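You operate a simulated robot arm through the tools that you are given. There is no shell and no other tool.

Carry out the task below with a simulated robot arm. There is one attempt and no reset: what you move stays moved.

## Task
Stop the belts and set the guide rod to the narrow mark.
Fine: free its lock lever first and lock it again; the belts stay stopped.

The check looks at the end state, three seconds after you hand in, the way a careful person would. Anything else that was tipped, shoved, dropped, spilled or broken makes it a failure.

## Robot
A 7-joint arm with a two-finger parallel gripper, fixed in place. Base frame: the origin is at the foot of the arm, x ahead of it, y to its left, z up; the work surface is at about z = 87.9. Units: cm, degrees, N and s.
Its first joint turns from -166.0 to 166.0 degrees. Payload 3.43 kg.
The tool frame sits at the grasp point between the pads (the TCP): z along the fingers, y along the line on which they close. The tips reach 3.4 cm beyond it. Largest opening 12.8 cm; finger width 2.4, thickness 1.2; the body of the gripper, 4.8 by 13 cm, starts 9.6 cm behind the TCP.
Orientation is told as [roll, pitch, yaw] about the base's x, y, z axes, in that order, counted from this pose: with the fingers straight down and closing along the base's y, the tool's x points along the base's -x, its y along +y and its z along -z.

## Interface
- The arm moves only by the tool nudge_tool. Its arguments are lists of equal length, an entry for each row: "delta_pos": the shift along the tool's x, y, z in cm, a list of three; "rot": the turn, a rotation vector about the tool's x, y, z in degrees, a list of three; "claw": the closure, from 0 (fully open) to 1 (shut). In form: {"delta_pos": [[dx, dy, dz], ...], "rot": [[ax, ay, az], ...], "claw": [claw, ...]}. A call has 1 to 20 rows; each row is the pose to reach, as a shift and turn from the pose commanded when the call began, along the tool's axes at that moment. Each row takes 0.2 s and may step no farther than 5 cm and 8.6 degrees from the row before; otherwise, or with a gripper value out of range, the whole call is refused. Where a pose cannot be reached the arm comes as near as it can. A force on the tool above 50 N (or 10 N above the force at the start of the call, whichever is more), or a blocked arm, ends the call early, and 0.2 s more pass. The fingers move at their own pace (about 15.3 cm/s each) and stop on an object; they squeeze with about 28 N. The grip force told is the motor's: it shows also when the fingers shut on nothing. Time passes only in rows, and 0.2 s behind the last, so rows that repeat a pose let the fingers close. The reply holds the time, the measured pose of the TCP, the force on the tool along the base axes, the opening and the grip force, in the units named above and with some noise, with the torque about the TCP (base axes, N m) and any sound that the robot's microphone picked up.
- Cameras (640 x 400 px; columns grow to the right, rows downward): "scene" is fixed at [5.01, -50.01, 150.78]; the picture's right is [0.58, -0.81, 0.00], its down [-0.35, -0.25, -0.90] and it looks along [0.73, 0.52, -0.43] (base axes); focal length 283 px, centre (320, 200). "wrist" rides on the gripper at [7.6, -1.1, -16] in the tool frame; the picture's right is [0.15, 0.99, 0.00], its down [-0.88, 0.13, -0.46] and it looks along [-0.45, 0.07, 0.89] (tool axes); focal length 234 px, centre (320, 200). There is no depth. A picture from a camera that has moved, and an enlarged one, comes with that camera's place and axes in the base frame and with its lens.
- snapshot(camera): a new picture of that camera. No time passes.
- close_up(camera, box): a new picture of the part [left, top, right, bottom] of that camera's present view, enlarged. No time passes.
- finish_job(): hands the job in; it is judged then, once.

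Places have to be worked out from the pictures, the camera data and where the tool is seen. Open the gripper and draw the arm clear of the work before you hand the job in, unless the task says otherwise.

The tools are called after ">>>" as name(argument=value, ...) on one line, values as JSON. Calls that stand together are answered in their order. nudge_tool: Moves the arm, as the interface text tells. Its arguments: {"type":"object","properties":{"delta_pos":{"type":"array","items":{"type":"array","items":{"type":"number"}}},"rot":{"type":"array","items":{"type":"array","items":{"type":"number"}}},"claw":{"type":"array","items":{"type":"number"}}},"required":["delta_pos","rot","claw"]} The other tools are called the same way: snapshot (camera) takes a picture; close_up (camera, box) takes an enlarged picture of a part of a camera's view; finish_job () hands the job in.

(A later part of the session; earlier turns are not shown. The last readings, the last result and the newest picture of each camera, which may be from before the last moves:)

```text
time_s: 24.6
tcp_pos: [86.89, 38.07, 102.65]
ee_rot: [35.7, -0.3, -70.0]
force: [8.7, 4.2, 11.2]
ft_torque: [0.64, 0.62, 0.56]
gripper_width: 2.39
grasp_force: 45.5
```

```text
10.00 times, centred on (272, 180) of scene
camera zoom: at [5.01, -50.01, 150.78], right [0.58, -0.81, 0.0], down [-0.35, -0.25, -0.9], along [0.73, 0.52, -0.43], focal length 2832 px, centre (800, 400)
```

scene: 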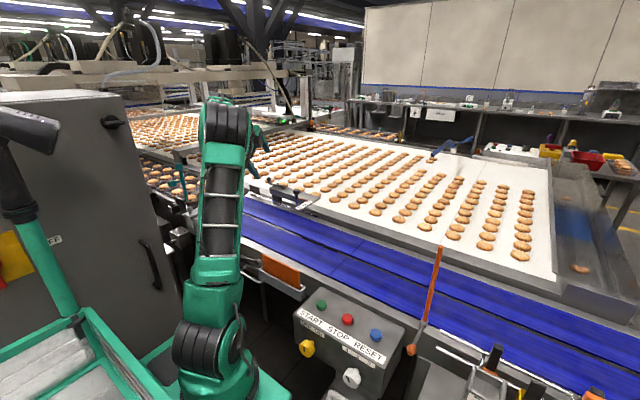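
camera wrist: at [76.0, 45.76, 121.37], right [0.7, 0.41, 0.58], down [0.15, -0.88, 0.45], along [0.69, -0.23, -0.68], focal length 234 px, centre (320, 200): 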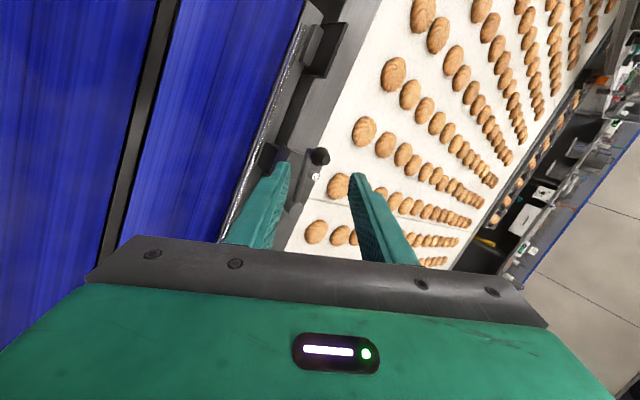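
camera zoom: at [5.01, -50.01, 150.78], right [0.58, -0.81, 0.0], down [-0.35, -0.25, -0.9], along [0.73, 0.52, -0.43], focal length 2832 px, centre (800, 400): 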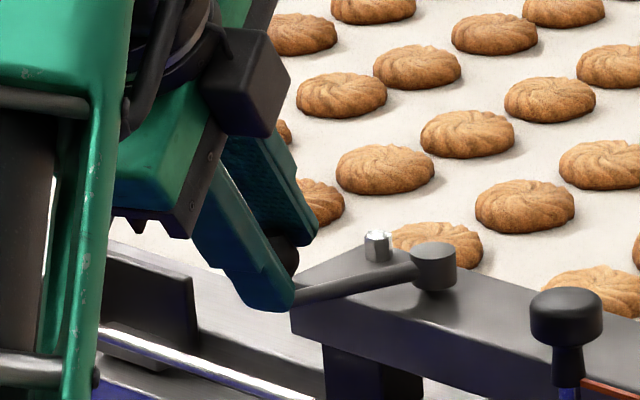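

About 60° turned so far with no stop or click. I'll continue to about 182° and see whether it reaches an end stop.

>>> nudge_tool(delta_pos=[[-0.56, -0.32, -0.23], [-1.15, -0.61, -0.45], [-1.77, -0.85, -0.62], [-2.41, -1.05, -0.77], [-2.41, -1.05, -0.77]], rot=[[0, 0, 0], [0, 0, 0], [0, 0, 0], [0, 0, 0], [0, 0, 0]], claw=[1, 1, 1, 1, 1])

>>> close_up(camera="wrist", box=[240, 110, 432, 230])

>>> close_up(camera="scene", box=[240, 160, 304, 200])

```text
time_s: 25.8
tcp_pos: [86.47, 35.53, 102.69]
ee_rot: [35.8, -0.2, -69.9]
force: [-4.2, 8.0, 10.4]
ft_torque: [0.89, 0.94, 0.78]
gripper_width: 2.39
grasp_force: 45.1
```

```text
3.33 times, centred on (336, 170) of wrist
camera zoom: at [74.22, 39.11, 114.76], right [0.7, 0.42, 0.58], down [0.15, -0.88, 0.45], along [0.69, -0.23, -0.68], focal length 781 px, centre (267, 300)
```

zoom: 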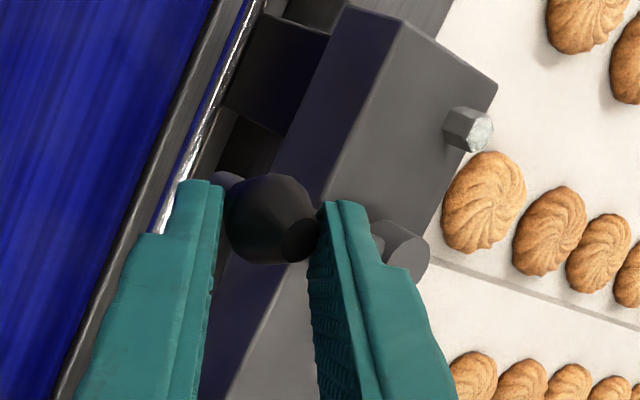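

```text
10.00 times, centred on (272, 180) of scene
camera zoom: at [5.01, -50.01, 150.78], right [0.58, -0.81, 0.0], down [-0.35, -0.25, -0.9], along [0.73, 0.52, -0.43], focal length 2832 px, centre (800, 400)
```

zoom: 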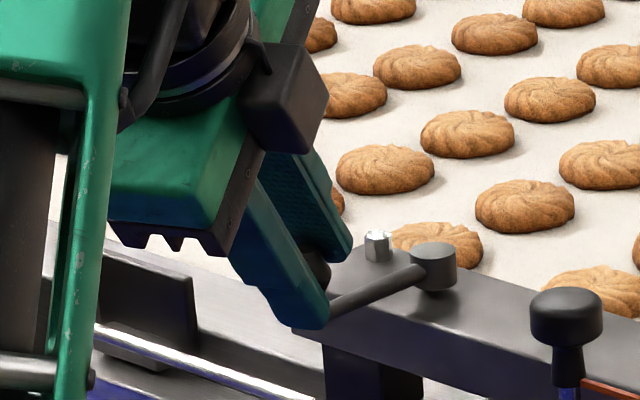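

The lever now points toward the robot (about 180°), roughly 78° from where it started, with only friction felt. I'll nudge it a bit further to check for an end stop.

>>> nudge_tool(delta_pos=[[-0.66, -0.16, -0.12], [-1.34, -0.25, -0.19], [-1.34, -0.25, -0.19]], rot=[[0, 0, 0], [0, 0, 0], [0, 0, 0]], claw=[1, 1, 1])

>>> close_up(camera="wrist", box=[240, 110, 432, 230])

>>> close_up(camera="scene", box=[240, 160, 304, 200])

```text
time_s: 26.6
tcp_pos: [86.57, 34.35, 102.58]
ee_rot: [35.8, -0.2, -69.7]
force: [0.1, 34.3, 7.6]
ft_torque: [0.57, 0.51, 0.47]
gripper_width: 2.38
grasp_force: 44.8
```

```text
3.33 times, centred on (336, 170) of wrist
camera zoom: at [74.32, 37.96, 114.84], right [0.7, 0.42, 0.58], down [0.15, -0.88, 0.45], along [0.7, -0.23, -0.68], focal length 781 px, centre (267, 300)
```

zoom: 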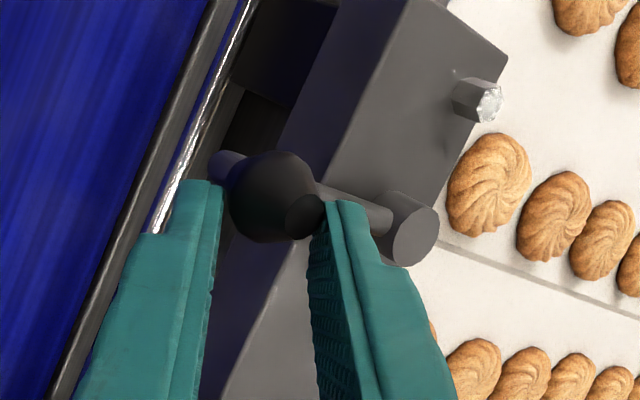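

```text
10.00 times, centred on (272, 180) of scene
camera zoom: at [5.01, -50.01, 150.78], right [0.58, -0.81, 0.0], down [-0.35, -0.25, -0.9], along [0.73, 0.52, -0.43], focal length 2832 px, centre (800, 400)
```

zoom: 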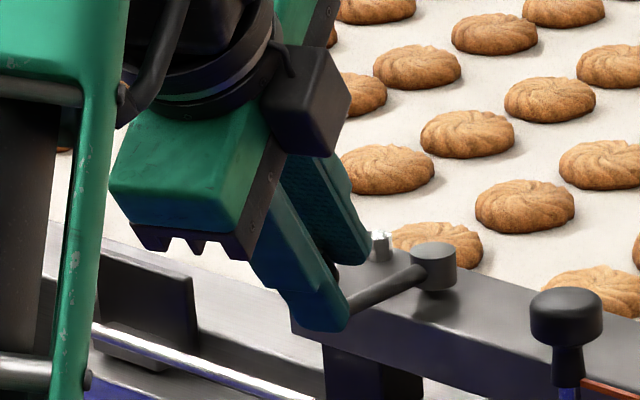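

A firm stop appeared (34 N), so the lever is at its freed end, about 85° from locked. I'll ease the pressure off, open the fingers, and back away along the tool axis.

>>> nudge_tool(delta_pos=[[0.5, 0.05, 0], [0.9, 0.1, 0], [0.9, 0.1, 0], [0.9, 0.1, 0], [0.9, 0.1, 0]], rot=[[0, 0, 0], [0, 0, 0], [0, 0, 0], [0, 0, 0], [0, 0, 0]], claw=[1, 1, 0.75, 0.6, 0.6])

>>> close_up(camera="wrist", box=[240, 110, 432, 230])

```text
time_s: 27.8
tcp_pos: [86.63, 34.75, 102.64]
ee_rot: [35.7, -0.3, -70.1]
force: [0.8, -0.4, 0.0]
ft_torque: [0.0, -0.01, 0.0]
gripper_width: 5.12
grasp_force: 0.1
```

```text
3.33 times, centred on (336, 170) of wrist
camera zoom: at [74.33, 38.55, 114.85], right [0.7, 0.41, 0.58], down [0.15, -0.88, 0.45], along [0.69, -0.23, -0.68], focal length 781 px, centre (267, 300)
```

zoom: 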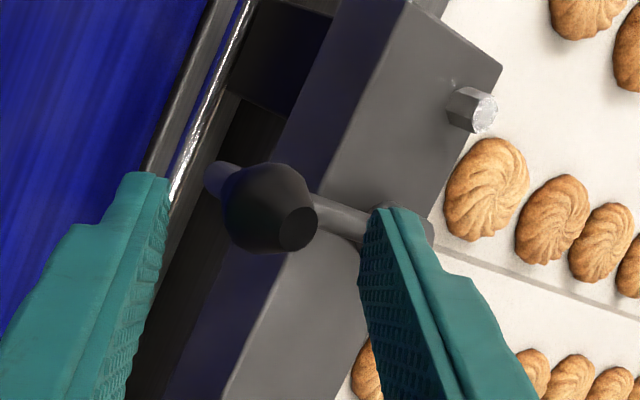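

The fingers are open and free of force, and the lever is left at its freed position. I'll retract along the tool axis and verify.

>>> nudge_tool(delta_pos=[[0, 0, -2], [0, 0, -5], [0, 0, -9], [0, 0, -12], [0, 0, -12]], rot=[[0, 0, 0], [0, 0, 0], [0, 0, 0], [0, 0, 0], [0, 0, 0]], claw=[0.6, 0.6, 0.6, 0.6, 0.6])

>>> snapshot(camera="wrist")

>>> close_up(camera="scene", box=[240, 160, 336, 220])

```text
time_s: 29.0
tcp_pos: [80.08, 32.57, 112.59]
ee_rot: [35.7, -0.4, -70.0]
force: [-0.3, 0.3, 0.3]
ft_torque: [-0.02, -0.01, 0.0]
gripper_width: 5.12
grasp_force: 0.0
```

```text
taken
camera wrist: at [67.78, 36.24, 124.69], right [0.7, 0.41, 0.58], down [0.15, -0.88, 0.45], along [0.69, -0.23, -0.68], focal length 234 px, centre (320, 200)
```

wrist: 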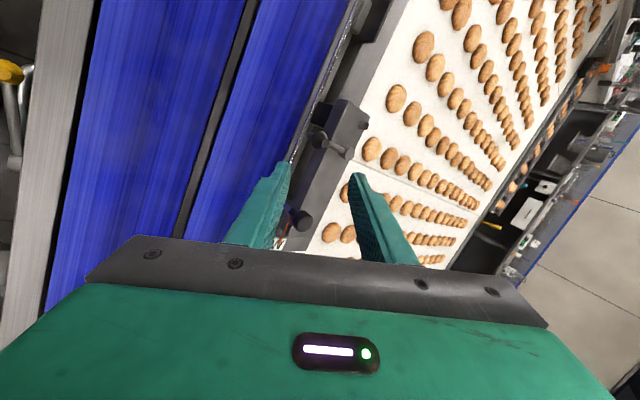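

```text
6.67 times, centred on (288, 190) of scene
camera zoom: at [5.01, -50.01, 150.78], right [0.58, -0.81, 0.0], down [-0.35, -0.25, -0.9], along [0.73, 0.52, -0.43], focal length 1888 px, centre (533, 267)
```

zoom: 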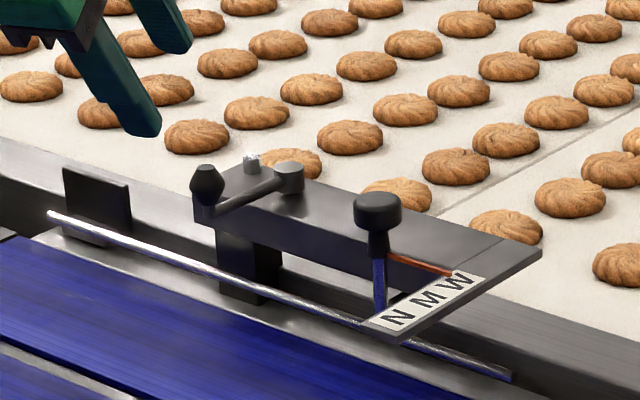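

The lever now points at the robot side and stays there. Next I'll untilt the tool to vertical and set the yaw so the fingers close along x, ready to straddle the handle knob at about [90.9, 24, 101.3].

>>> nudge_tool(delta_pos=[[0, 0, -0.5], [0, 0, -1], [0, 0, -1], [0, 0, -1], [0, 0, -1], [0, 0, -1]], rot=[[7, 0, 0], [14, 0, 0], [21, 0, 0], [28, 0, 0], [35, 0, 0], [35.7, 0, 0]], claw=[0.5, 0.5, 0.5, 0.5, 0.5, 0.5])

```text
time_s: 30.4
tcp_pos: [79.43, 32.26, 113.27]
ee_rot: [-0.1, -0.4, -70.1]
force: [-1.2, -0.1, 1.1]
ft_torque: [0.03, 0.0, -0.04]
gripper_width: 6.4
grasp_force: 0.0
```

The tool is vertical again. I'll yaw the last 20° and move over the handle knob at about z = 112.

>>> nudge_tool(delta_pos=[[-2.9, 2, 0.3], [-5.85, 4, 0.6], [-8.8, 6, 0.9], [-11.7, 7.98, 1.3], [-11.7, 7.98, 1.3]], rot=[[0, 0, 5], [0, 0, 10], [0, 0, 15], [0, 0, 20], [0, 0, 20]], claw=[0.5, 0.5, 0.5, 0.5, 0.5])

>>> snapshot(camera="wrist")

>>> close_up(camera="scene", box=[240, 150, 352, 220])

```text
time_s: 31.6
tcp_pos: [91.0, 23.99, 112.17]
ee_rot: [0.1, -0.3, -90.2]
force: [0.3, -0.1, 0.4]
ft_torque: [0.01, -0.01, 0.01]
gripper_width: 6.4
grasp_force: 0.1
```

```text
taken
camera wrist: at [89.83, 31.7, 128.05], right [0.99, 0.14, 0.0], down [0.13, -0.88, 0.46], along [0.07, -0.46, -0.89], focal length 234 px, centre (320, 200)
```

wrist: 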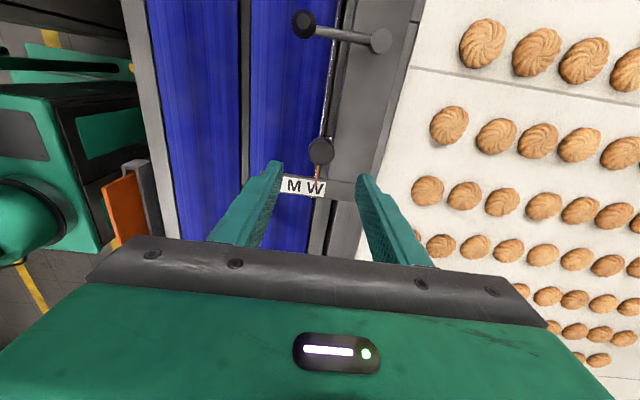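

```text
5.71 times, centred on (296, 185) of scene
camera zoom: at [5.01, -50.01, 150.78], right [0.58, -0.81, 0.0], down [-0.35, -0.25, -0.9], along [0.73, 0.52, -0.43], focal length 1618 px, centre (457, 286)
```

zoom: 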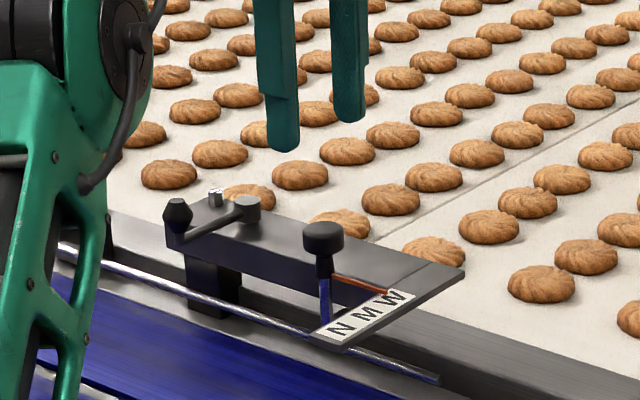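

This view shows the handle knob, the pointer and the scale. I'll enlarge it to fix the knob's exact position.

>>> close_up(camera="wrist", box=[264, 120, 392, 200])

>>> close_up(camera="scene", box=[276, 180, 324, 210])

```text
5.00 times, centred on (328, 160) of wrist
camera zoom: at [89.83, 31.7, 128.05], right [0.99, 0.14, 0.0], down [0.13, -0.88, 0.46], along [0.07, -0.46, -0.89], focal length 1171 px, centre (280, 400)
```

zoom: 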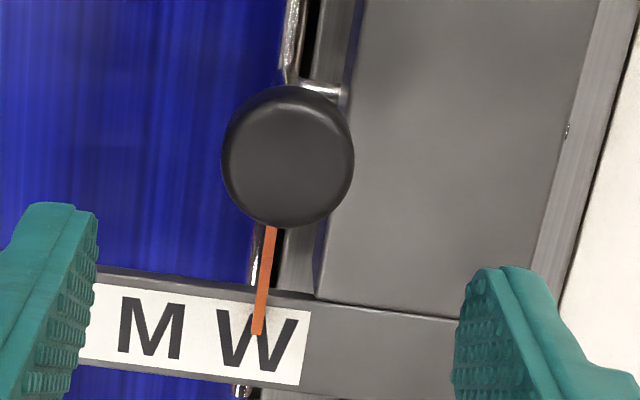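

```text
13.33 times, centred on (300, 195) of scene
camera zoom: at [5.01, -50.01, 150.78], right [0.58, -0.81, 0.0], down [-0.35, -0.25, -0.9], along [0.73, 0.52, -0.43], focal length 3777 px, centre (587, 267)
```

zoom: 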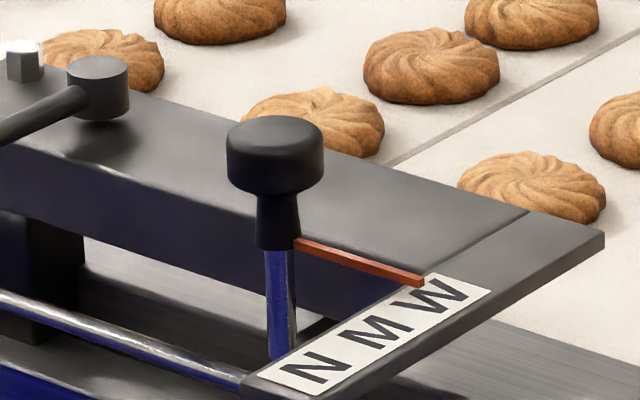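

The handle knob is centred at about [91.1, 24.3, 101.2] (3.2 cm across), and the pointer sits at W (x about 91.2) with marks 3.07 cm apart. I'll descend so the fingertips straddle the knob, staying above the bar.

>>> nudge_tool(delta_pos=[[0.3, 0.1, 2.5], [0.3, 0.1, 5], [0.3, 0.1, 7.5], [0.3, 0.1, 9], [0.3, 0.1, 9.7], [0.3, 0.1, 9.7]], rot=[[0, 0, 0], [0, 0, 0], [0, 0, 0], [0, 0, 0], [0, 0, 0], [0, 0, 0]], claw=[0.5, 0.5, 0.5, 0.5, 0.5, 0.5])

>>> close_up(camera="wrist", box=[240, 100, 400, 200])

>>> close_up(camera="scene", box=[268, 170, 332, 210])

```text
time_s: 33.0
tcp_pos: [91.14, 24.23, 102.33]
ee_rot: [0.1, -0.3, -90.0]
force: [-0.5, 1.0, 0.0]
ft_torque: [0.03, 0.01, 0.0]
gripper_width: 6.39
grasp_force: 0.1
```

```text
4.00 times, centred on (320, 150) of wrist
camera zoom: at [89.93, 31.95, 118.24], right [0.99, 0.15, 0.0], down [0.13, -0.88, 0.46], along [0.07, -0.46, -0.89], focal length 937 px, centre (320, 400)
```

zoom: 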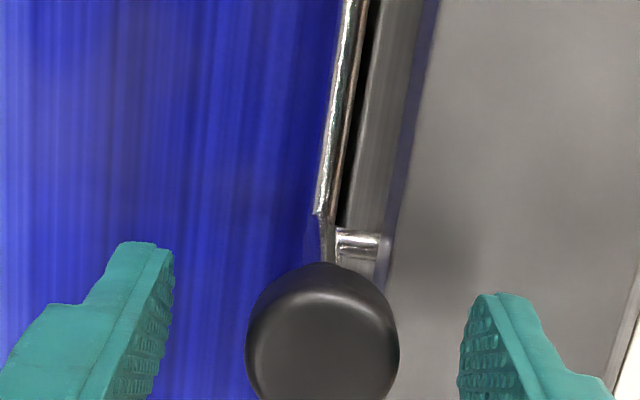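

```text
10.00 times, centred on (300, 190) of scene
camera zoom: at [5.01, -50.01, 150.78], right [0.58, -0.81, 0.0], down [-0.35, -0.25, -0.9], along [0.73, 0.52, -0.43], focal length 2832 px, centre (520, 300)
```

zoom: 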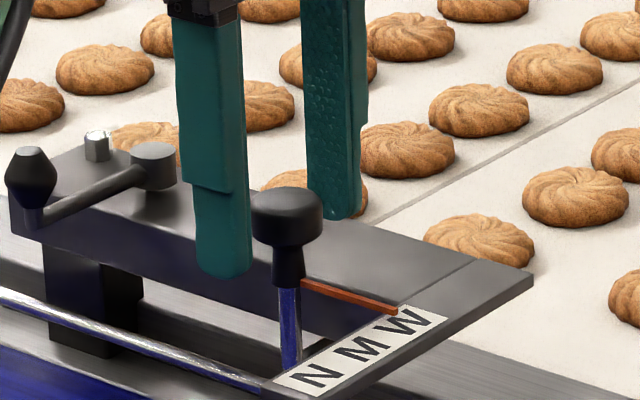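

The knob is centred between the fingers with no contact. I'll close on it now.

>>> nudge_tool(delta_pos=[[0, 0, 0], [0, 0, 0], [0, 0, 0], [0, 0, 0]], rot=[[0, 0, 0], [0, 0, 0], [0, 0, 0], [0, 0, 0]], claw=[0.7, 0.85, 1, 1])

>>> close_up(camera="scene", box=[268, 170, 332, 210])

```text
time_s: 34.0
tcp_pos: [91.04, 24.19, 102.39]
ee_rot: [0.1, -0.3, -90.0]
force: [0.1, -1.4, -1.0]
ft_torque: [-0.07, 0.05, 0.0]
gripper_width: 3.1
grasp_force: 45.0
```

```text
10.00 times, centred on (300, 190) of scene
camera zoom: at [5.01, -50.01, 150.78], right [0.58, -0.81, 0.0], down [-0.35, -0.25, -0.9], along [0.73, 0.52, -0.43], focal length 2832 px, centre (520, 300)
```

zoom: 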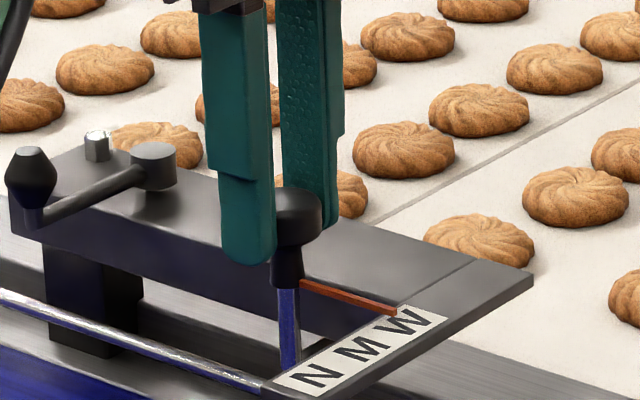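

The knob is gripped (3.1 cm). I'll slide it 3 cm toward the robot (-x) first and check that the rod and pointer follow.

>>> nudge_tool(delta_pos=[[0, -0.6, 0], [0, -1.2, 0], [0, -1.8, 0], [0, -2.4, 0], [0, -3, 0], [0, -3, 0]], rot=[[0, 0, 0], [0, 0, 0], [0, 0, 0], [0, 0, 0], [0, 0, 0], [0, 0, 0]], claw=[1, 1, 1, 1, 1, 1])

>>> close_up(camera="scene", box=[268, 170, 332, 210])

>>> snapshot(camera="wrist")

```text
time_s: 35.4
tcp_pos: [88.09, 24.26, 102.47]
ee_rot: [0.2, -0.3, -90.0]
force: [0.7, -8.8, 14.7]
ft_torque: [-0.1, -0.09, -0.07]
gripper_width: 3.1
grasp_force: 44.9
```

```text
10.00 times, centred on (300, 190) of scene
camera zoom: at [5.01, -50.01, 150.78], right [0.58, -0.81, 0.0], down [-0.35, -0.25, -0.9], along [0.73, 0.52, -0.43], focal length 2832 px, centre (520, 300)
```

zoom: 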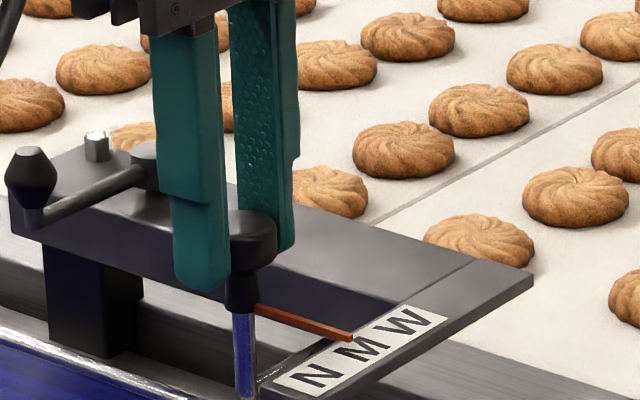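

```text
taken
camera wrist: at [86.85, 31.94, 118.25], right [0.99, 0.15, 0.0], down [0.13, -0.88, 0.46], along [0.07, -0.46, -0.89], focal length 234 px, centre (320, 200)
```

wrist: 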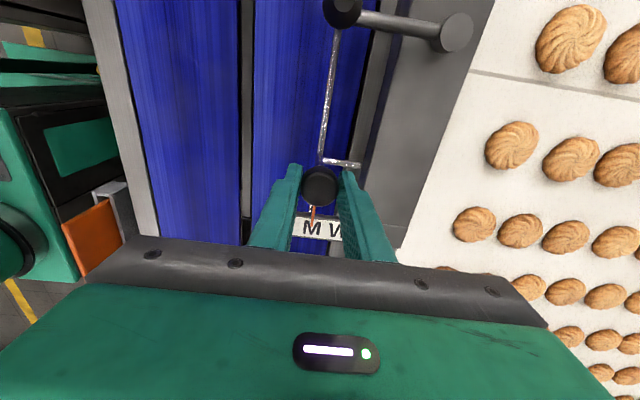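

The rod and pointer follow; the pointer is now at M after 3 cm. I'll slide about 3.05 cm more toward N and check.

>>> nudge_tool(delta_pos=[[0, -0.6, 0], [0, -1.2, 0], [0, -1.8, 0], [0, -2.4, 0], [0, -2.8, 0], [0, -3.05, 0], [0, -3.05, 0]], rot=[[0, 0, 0], [0, 0, 0], [0, 0, 0], [0, 0, 0], [0, 0, 0], [0, 0, 0], [0, 0, 0]], claw=[1, 1, 1, 1, 1, 1, 1])

>>> close_up(camera="scene", box=[268, 180, 332, 220])

>>> close_up(camera="wrist", box=[272, 170, 368, 230])

```text
time_s: 37.0
tcp_pos: [85.27, 24.18, 102.32]
ee_rot: [0.2, -0.3, -90.0]
force: [14.6, -1.6, 22.2]
ft_torque: [0.19, -0.48, 0.07]
gripper_width: 3.11
grasp_force: 44.9
```

```text
10.00 times, centred on (300, 200) of scene
camera zoom: at [5.01, -50.01, 150.78], right [0.58, -0.81, 0.0], down [-0.35, -0.25, -0.9], along [0.73, 0.52, -0.43], focal length 2832 px, centre (520, 200)
```

zoom: 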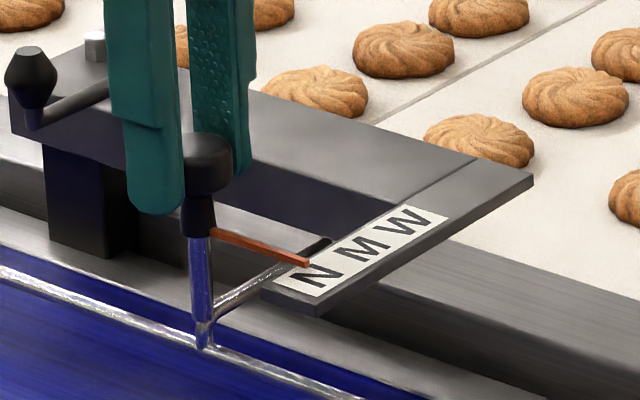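

```text
6.67 times, centred on (320, 200) of wrist
camera zoom: at [83.92, 31.95, 118.23], right [0.99, 0.15, 0.0], down [0.13, -0.88, 0.46], along [0.07, -0.46, -0.89], focal length 1561 px, centre (320, 200)
```

zoom: 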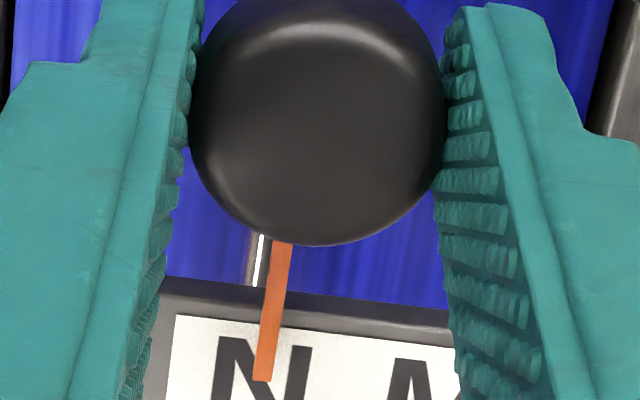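

The pointer is now very near N, with some resistance felt (about 15 N in x). I'll zoom in more to judge the remaining offset.

>>> close_up(camera="scene", box=[288, 194, 320, 214])

>>> close_up(camera="wrist", box=[288, 200, 352, 240])

```text
16.00 times, centred on (304, 204) of scene
camera zoom: at [5.01, -50.01, 150.78], right [0.58, -0.81, 0.0], down [-0.35, -0.25, -0.9], along [0.73, 0.52, -0.43], focal length 4532 px, centre (576, 136)
```

zoom: 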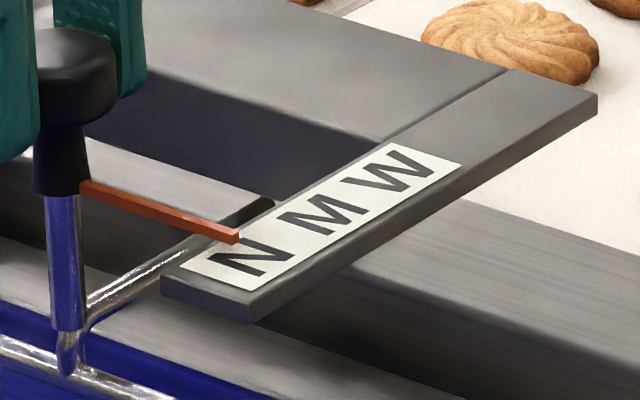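

```text
10.00 times, centred on (320, 220) of wrist
camera zoom: at [83.92, 31.95, 118.23], right [0.99, 0.15, 0.0], down [0.13, -0.88, 0.46], along [0.07, -0.46, -0.89], focal length 2342 px, centre (320, 0)
```

zoom: 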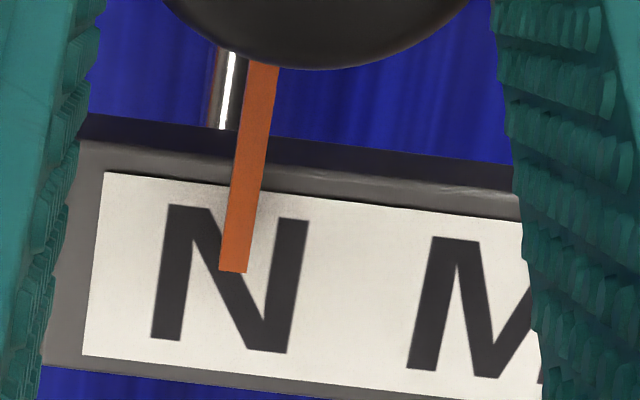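

From directly above, the pointer tip lies on N's centre to within about 0.05 cm. I'll open the fingers symmetrically and check that the pointer stays put.

>>> nudge_tool(delta_pos=[[0, 0.1, -0.1], [0, 0.1, -0.1], [0, 0.1, -0.1], [0, 0.1, -0.1]], rot=[[0, 0, 0], [0, 0, 0], [0, 0, 0], [0, 0, 0]], claw=[1, 0.7, 0.5, 0.5])

>>> close_up(camera="scene", box=[288, 194, 320, 214])

>>> close_up(camera="wrist", box=[288, 200, 352, 240])

```text
time_s: 38.0
tcp_pos: [85.21, 24.35, 102.44]
ee_rot: [0.1, -0.3, -90.0]
force: [-0.6, 0.2, 0.1]
ft_torque: [-0.02, 0.05, 0.01]
gripper_width: 6.39
grasp_force: 0.0
```

```text
16.00 times, centred on (304, 204) of scene
camera zoom: at [5.01, -50.01, 150.78], right [0.58, -0.81, 0.0], down [-0.35, -0.25, -0.9], along [0.73, 0.52, -0.43], focal length 4532 px, centre (576, 136)
```

zoom: 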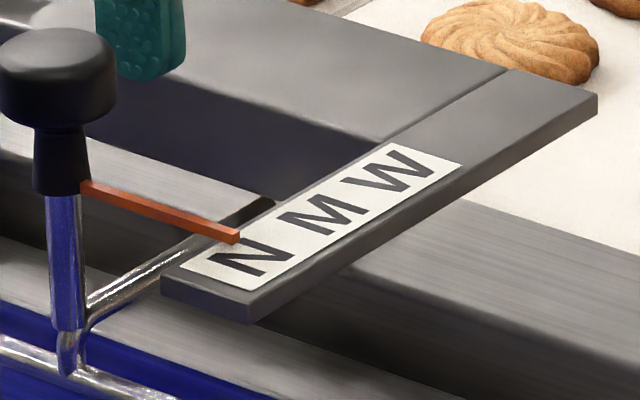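

```text
10.00 times, centred on (320, 220) of wrist
camera zoom: at [84.0, 31.99, 118.29], right [0.99, 0.15, 0.0], down [0.13, -0.88, 0.46], along [0.07, -0.46, -0.89], focal length 2342 px, centre (320, 0)
```

zoom: 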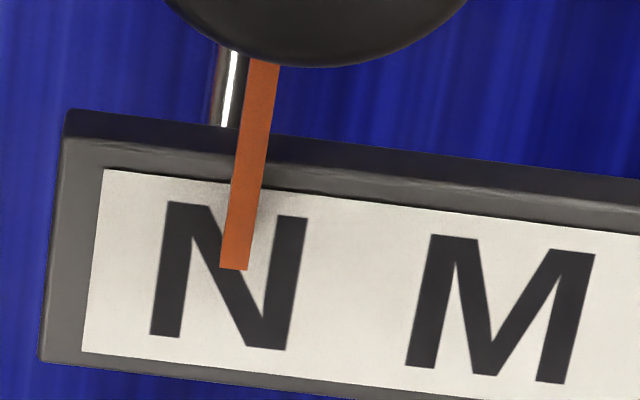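

The pointer stays on N after release. Now I'll lift straight up off the handle, clear of everything, before going back to the lock lever.

>>> nudge_tool(delta_pos=[[0, 0, -2], [0, 0, -5], [0, 0, -8.5], [0, 0, -12], [0, 0, -12]], rot=[[0, 0, 0], [0, 0, 0], [0, 0, 0], [0, 0, 0], [0, 0, 0]], claw=[0.5, 0.5, 0.5, 0.5, 0.5])

>>> snapshot(camera="wrist")

>>> close_up(camera="wrist", box=[264, 130, 392, 210])

>>> close_up(camera="wrist", box=[264, 0, 456, 120])

```text
time_s: 39.2
tcp_pos: [85.03, 24.43, 114.45]
ee_rot: [0.1, -0.3, -90.0]
force: [0.4, -0.1, 0.2]
ft_torque: [-0.03, -0.02, -0.01]
gripper_width: 6.38
grasp_force: 0.1
```

```text
taken
camera wrist: at [83.83, 32.11, 130.36], right [0.99, 0.15, 0.0], down [0.13, -0.88, 0.46], along [0.07, -0.46, -0.89], focal length 234 px, centre (320, 200)
```

wrist: 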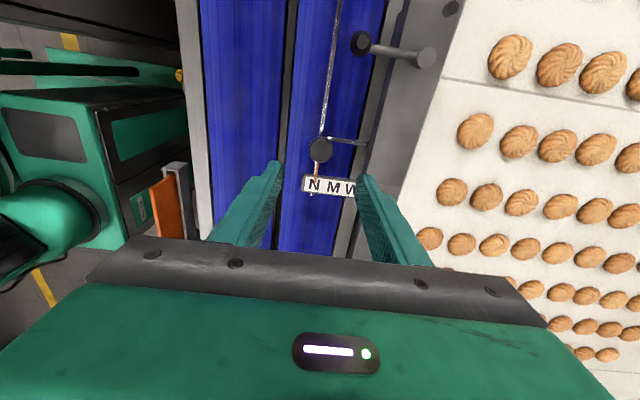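

```text
5.00 times, centred on (328, 170) of wrist
camera zoom: at [83.83, 32.11, 130.36], right [0.99, 0.15, 0.0], down [0.13, -0.88, 0.46], along [0.07, -0.46, -0.89], focal length 1171 px, centre (280, 350)
```

zoom: 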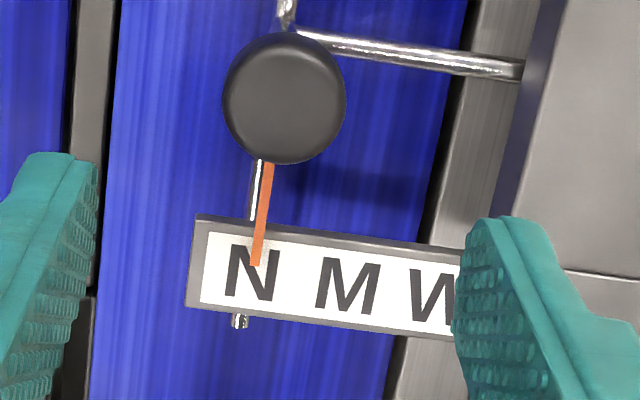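

```text
3.33 times, centred on (360, 60) of wrist
camera zoom: at [83.83, 32.11, 130.36], right [0.99, 0.15, 0.0], down [0.13, -0.88, 0.46], along [0.07, -0.46, -0.89], focal length 781 px, centre (187, 667)
```

zoom: 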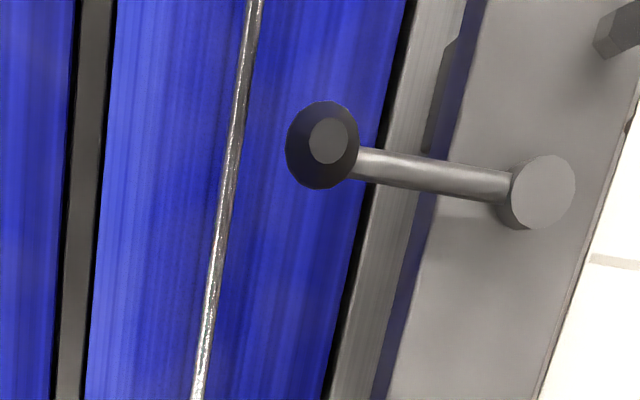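

The lever knob is at about [87.7, 36.1] and the pivot at [95.8, 36.2]. I'll move beside it with yaw back to -70°, then tilt outward again for the same grip that worked before.

>>> nudge_tool(delta_pos=[[3.2, -1.0, 0.3], [6.4, -2.0, 0.6], [9.6, -3.07, 0.6], [9.6, -3.07, 0.6]], rot=[[0, 0, -7], [0, 0, -14], [0, 0, -20], [0, 0, -20]], claw=[0.6, 0.6, 0.6, 0.6])

>>> nudge_tool(delta_pos=[[0, 0, 0], [0, 0, 0], [0, 0, 0], [0, 0, 0], [0, 0, 0], [0, 0, 0]], rot=[[-7, 0, 0], [-14, 0, 0], [-21, 0, 0], [-28, 0, 0], [-35.5, 0, 0], [-35.5, 0, 0]], claw=[0.6, 0.6, 0.6, 0.6, 0.6, 0.6])

>>> snapshot(camera="wrist")

```text
time_s: 40.2
tcp_pos: [81.95, 34.09, 113.66]
ee_rot: [0.0, -0.4, -69.9]
force: [-0.4, 0.9, 0.0]
ft_torque: [-0.01, 0.01, 0.02]
gripper_width: 5.12
grasp_force: 0.0
```

```text
time_s: 41.6
tcp_pos: [82.01, 33.97, 113.7]
ee_rot: [35.6, -0.4, -70.0]
force: [0.2, 0.4, 0.4]
ft_torque: [0.0, -0.01, -0.02]
gripper_width: 5.13
grasp_force: 0.2
```

```text
taken
camera wrist: at [69.73, 37.64, 125.93], right [0.7, 0.42, 0.57], down [0.15, -0.88, 0.45], along [0.69, -0.23, -0.68], focal length 234 px, centre (320, 200)
```

wrist: 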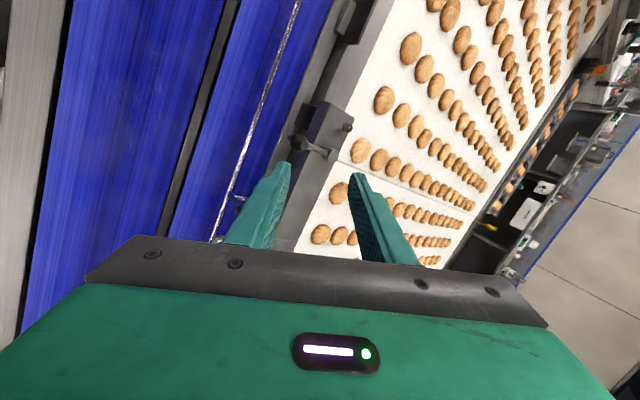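

I'll align laterally first and advance to about 5 cm short of the lever knob, then check the alignment.

>>> nudge_tool(delta_pos=[[0.05, -1.4, 1.5], [0.1, -2.7, 3], [0.12, -2.7, 5], [0.12, -2.7, 6.8], [0.12, -2.7, 6.8]], rot=[[0, 0, 0], [0, 0, 0], [0, 0, 0], [0, 0, 0], [0, 0, 0]], claw=[0.6, 0.6, 0.6, 0.6, 0.6])

>>> close_up(camera="wrist", box=[240, 110, 432, 230])

>>> close_up(camera="scene", box=[240, 160, 304, 200])

```text
time_s: 42.8
tcp_pos: [83.68, 34.77, 106.72]
ee_rot: [35.5, -0.3, -70.0]
force: [0.0, -0.2, 0.4]
ft_torque: [-0.03, 0.0, 0.02]
gripper_width: 5.11
grasp_force: 0.1
```

```text
3.33 times, centred on (336, 170) of wrist
camera zoom: at [71.42, 38.41, 118.96], right [0.71, 0.42, 0.57], down [0.15, -0.88, 0.45], along [0.69, -0.23, -0.68], focal length 781 px, centre (267, 300)
```

zoom: 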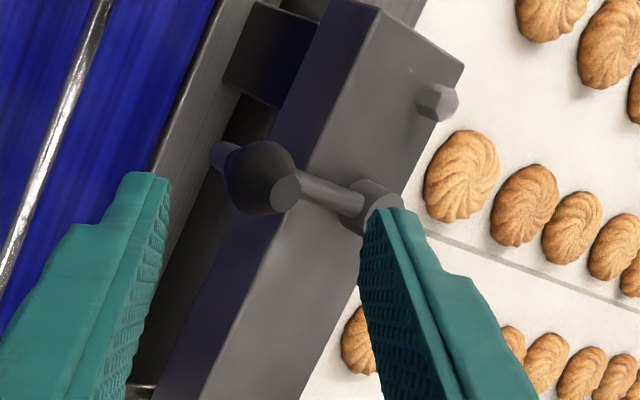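

```text
10.00 times, centred on (272, 180) of scene
camera zoom: at [5.01, -50.01, 150.78], right [0.58, -0.81, 0.0], down [-0.35, -0.25, -0.9], along [0.73, 0.52, -0.43], focal length 2832 px, centre (800, 400)
```

zoom: 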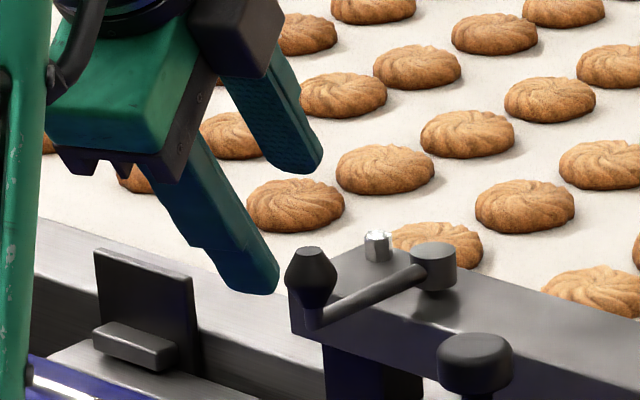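

Alignment is within 0.15 cm. I'll advance the remaining 5 cm and close on the knob.

>>> nudge_tool(delta_pos=[[-0.05, -0.1, 1.5], [-0.05, -0.1, 3], [-0.05, -0.1, 4.2], [-0.05, -0.1, 5], [-0.05, -0.1, 5], [-0.05, -0.1, 5], [-0.05, -0.1, 5], [-0.05, -0.1, 5]], rot=[[0, 0, 0], [0, 0, 0], [0, 0, 0], [0, 0, 0], [0, 0, 0], [0, 0, 0], [0, 0, 0], [0, 0, 0]], claw=[0.6, 0.6, 0.6, 0.6, 0.6, 0.8, 1, 1])

>>> close_up(camera="wrist", box=[240, 110, 432, 230])

>>> close_up(camera="scene", box=[240, 160, 304, 200])

```text
time_s: 44.6
tcp_pos: [86.24, 35.84, 102.51]
ee_rot: [35.5, -0.3, -69.9]
force: [-0.3, 1.0, 1.0]
ft_torque: [-0.27, 0.91, 0.08]
gripper_width: 2.38
grasp_force: 44.6
```

```text
3.33 times, centred on (336, 170) of wrist
camera zoom: at [74.06, 39.38, 114.72], right [0.71, 0.42, 0.57], down [0.15, -0.88, 0.45], along [0.69, -0.23, -0.68], focal length 781 px, centre (267, 300)
```

zoom: 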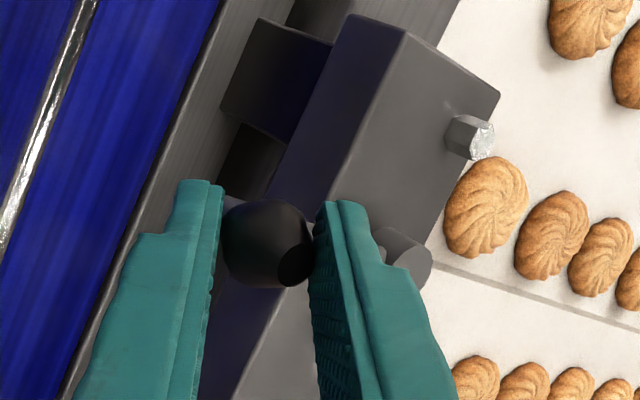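

```text
10.00 times, centred on (272, 180) of scene
camera zoom: at [5.01, -50.01, 150.78], right [0.58, -0.81, 0.0], down [-0.35, -0.25, -0.9], along [0.73, 0.52, -0.43], focal length 2832 px, centre (800, 400)
```

zoom: 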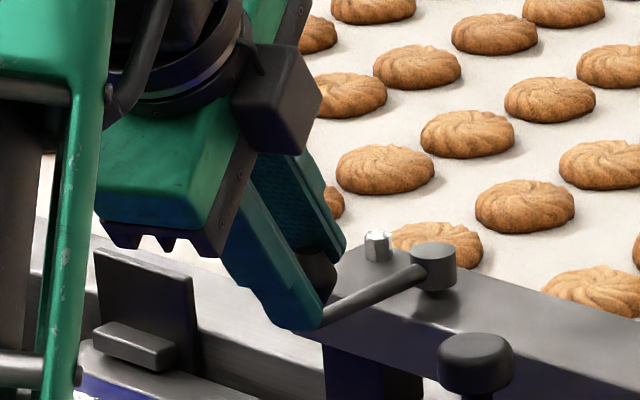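

Gripped on the lever knob (2.38 cm). I'll swing it back along the arc, first to about 140°.

>>> nudge_tool(delta_pos=[[0.64, 0.21, 0.15], [1.25, 0.46, 0.33], [1.84, 0.76, 0.55], [2.39, 1.1, 0.79], [2.9, 1.47, 1.05], [3.37, 1.88, 1.35], [3.8, 2.33, 1.66], [4.17, 2.8, 2.0], [4.17, 2.8, 2.0]], rot=[[0, 0, 0], [0, 0, 0], [0, 0, 0], [0, 0, 0], [0, 0, 0], [0, 0, 0], [0, 0, 0], [0, 0, 0], [0, 0, 0]], claw=[1, 1, 1, 1, 1, 1, 1, 1, 1])

>>> close_up(camera="wrist", box=[240, 110, 432, 230])

>>> close_up(camera="scene", box=[240, 160, 336, 220])

```text
time_s: 46.6
tcp_pos: [87.87, 40.83, 102.51]
ee_rot: [35.6, -0.2, -69.9]
force: [-17.8, 7.0, 3.8]
ft_torque: [-0.54, 1.0, -0.33]
gripper_width: 2.41
grasp_force: 45.1
```

```text
3.33 times, centred on (336, 170) of wrist
camera zoom: at [75.67, 44.45, 114.75], right [0.7, 0.42, 0.57], down [0.15, -0.88, 0.45], along [0.69, -0.23, -0.68], focal length 781 px, centre (267, 300)
```

zoom: 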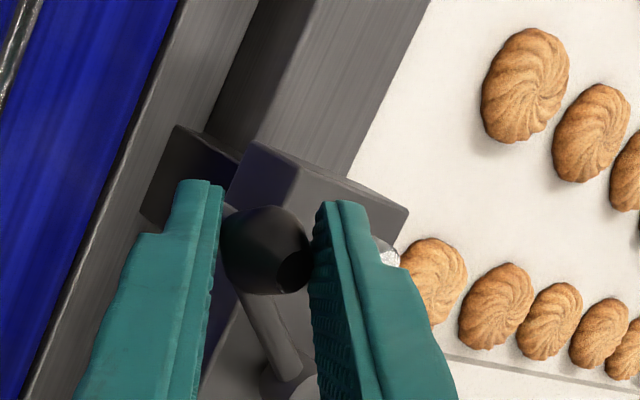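

```text
6.67 times, centred on (288, 190) of scene
camera zoom: at [5.01, -50.01, 150.78], right [0.58, -0.81, 0.0], down [-0.35, -0.25, -0.9], along [0.73, 0.52, -0.43], focal length 1888 px, centre (533, 267)
```

zoom: 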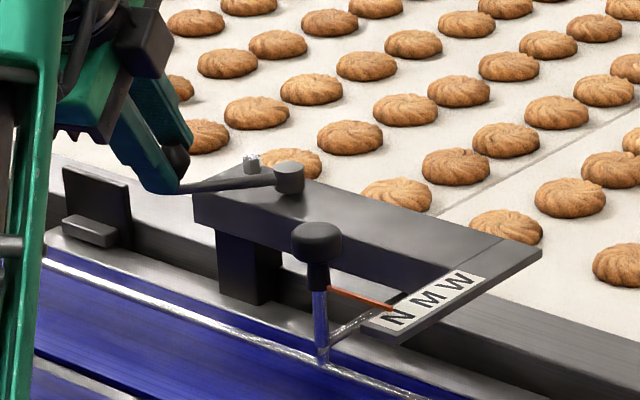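

The lever follows back nicely and the pointer remains at N. I'll continue the arc to about 110°.

>>> nudge_tool(delta_pos=[[0.32, 0.5, 0.35], [0.59, 1.01, 0.72], [0.81, 1.55, 1.1], [0.96, 2.09, 1.49], [1.06, 2.65, 1.89], [1.1, 3.21, 2.29], [1.1, 3.21, 2.29]], rot=[[0, 0, 0], [0, 0, 0], [0, 0, 0], [0, 0, 0], [0, 0, 0], [0, 0, 0], [0, 0, 0]], claw=[1, 1, 1, 1, 1, 1, 1])

>>> close_up(camera="wrist", box=[240, 110, 432, 230])

>>> close_up(camera="scene", box=[240, 160, 304, 200])

```text
time_s: 48.2
tcp_pos: [91.48, 42.91, 102.6]
ee_rot: [35.6, -0.4, -70.0]
force: [-6.4, 3.4, 3.7]
ft_torque: [-0.72, 0.61, -0.35]
gripper_width: 2.36
grasp_force: 45.2
```

```text
3.33 times, centred on (336, 170) of wrist
camera zoom: at [79.21, 46.68, 114.77], right [0.71, 0.41, 0.57], down [0.15, -0.88, 0.45], along [0.69, -0.23, -0.68], focal length 781 px, centre (267, 300)
```

zoom: 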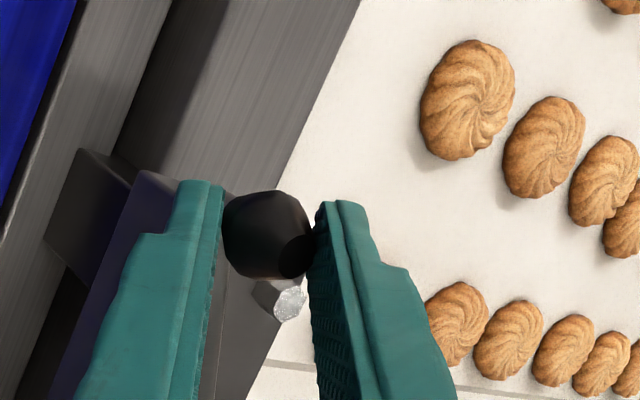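

```text
10.00 times, centred on (272, 180) of scene
camera zoom: at [5.01, -50.01, 150.78], right [0.58, -0.81, 0.0], down [-0.35, -0.25, -0.9], along [0.73, 0.52, -0.43], focal length 2832 px, centre (800, 400)
```

zoom: 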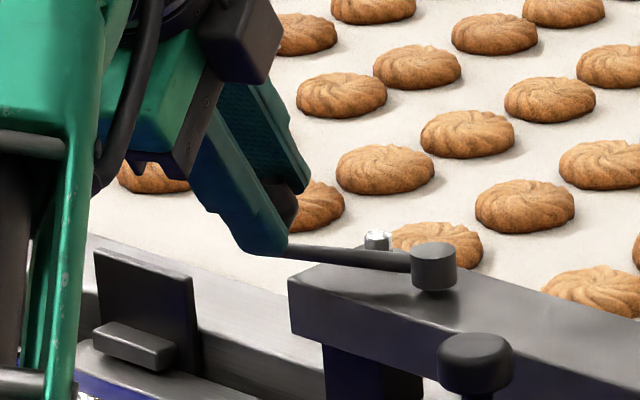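

About 10° remain to the original locked angle. I'll continue to about 100° and read the force.

>>> nudge_tool(delta_pos=[[-0.03, 0.56, 0.4], [-0.07, 0.84, 0.6], [-0.11, 1.12, 0.8], [-0.11, 1.12, 0.8]], rot=[[0, 0, 0], [0, 0, 0], [0, 0, 0], [0, 0, 0]], claw=[1, 1, 1, 1])

>>> close_up(camera="wrist", box=[240, 110, 432, 230])

>>> close_up(camera="scene", box=[240, 160, 304, 200])

```text
time_s: 49.2
tcp_pos: [92.7, 43.38, 102.48]
ee_rot: [35.6, -0.3, -70.1]
force: [-6.8, -2.5, 4.4]
ft_torque: [-1.11, 0.49, -0.52]
gripper_width: 2.38
grasp_force: 45.3
```

```text
3.33 times, centred on (336, 170) of wrist
camera zoom: at [80.48, 47.05, 114.77], right [0.71, 0.42, 0.57], down [0.15, -0.88, 0.45], along [0.69, -0.23, -0.68], focal length 781 px, centre (267, 300)
```

zoom: 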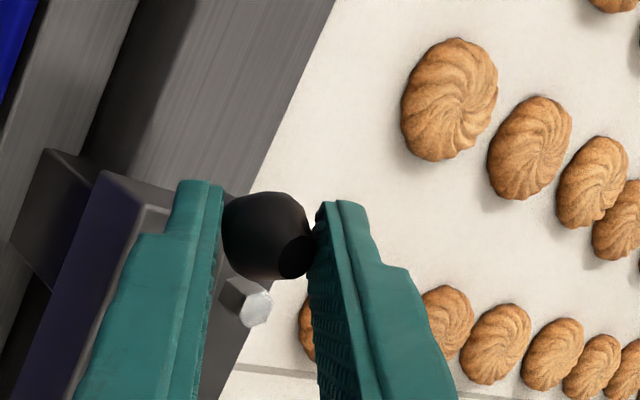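

```text
10.00 times, centred on (272, 180) of scene
camera zoom: at [5.01, -50.01, 150.78], right [0.58, -0.81, 0.0], down [-0.35, -0.25, -0.9], along [0.73, 0.52, -0.43], focal length 2832 px, centre (800, 400)
```

zoom: 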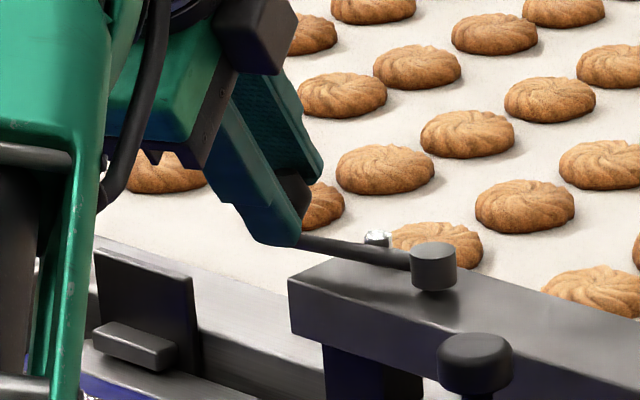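

The lever is essentially back at its original angle, with little resistance. I'll press about 0.7 cm further to feel whether it seats against a stop.

>>> nudge_tool(delta_pos=[[-0.06, 0.25, 0.18], [-0.12, 0.5, 0.36], [-0.12, 0.5, 0.36]], rot=[[0, 0, 0], [0, 0, 0], [0, 0, 0]], claw=[1, 1, 1])

>>> close_up(camera="scene", box=[240, 160, 304, 200])

>>> close_up(camera="wrist", box=[240, 110, 432, 230])

```text
time_s: 50.0
tcp_pos: [93.06, 43.36, 102.58]
ee_rot: [35.3, -0.3, -70.0]
force: [-39.4, -19.4, 4.4]
ft_torque: [-1.43, 1.39, -0.64]
gripper_width: 2.41
grasp_force: 44.3
```

```text
10.00 times, centred on (272, 180) of scene
camera zoom: at [5.01, -50.01, 150.78], right [0.58, -0.81, 0.0], down [-0.35, -0.25, -0.9], along [0.73, 0.52, -0.43], focal length 2832 px, centre (800, 400)
```

zoom: 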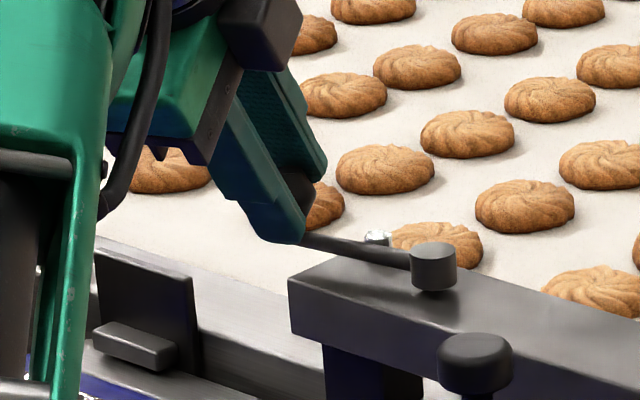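

```text
3.33 times, centred on (336, 170) of wrist
camera zoom: at [80.9, 47.14, 114.81], right [0.71, 0.42, 0.57], down [0.15, -0.88, 0.45], along [0.69, -0.23, -0.69], focal length 781 px, centre (267, 300)
```

zoom: 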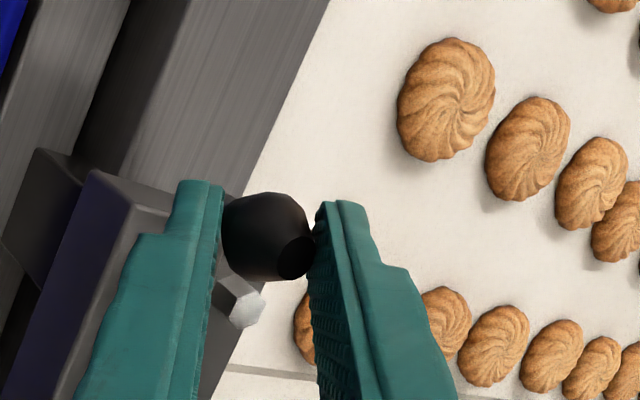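

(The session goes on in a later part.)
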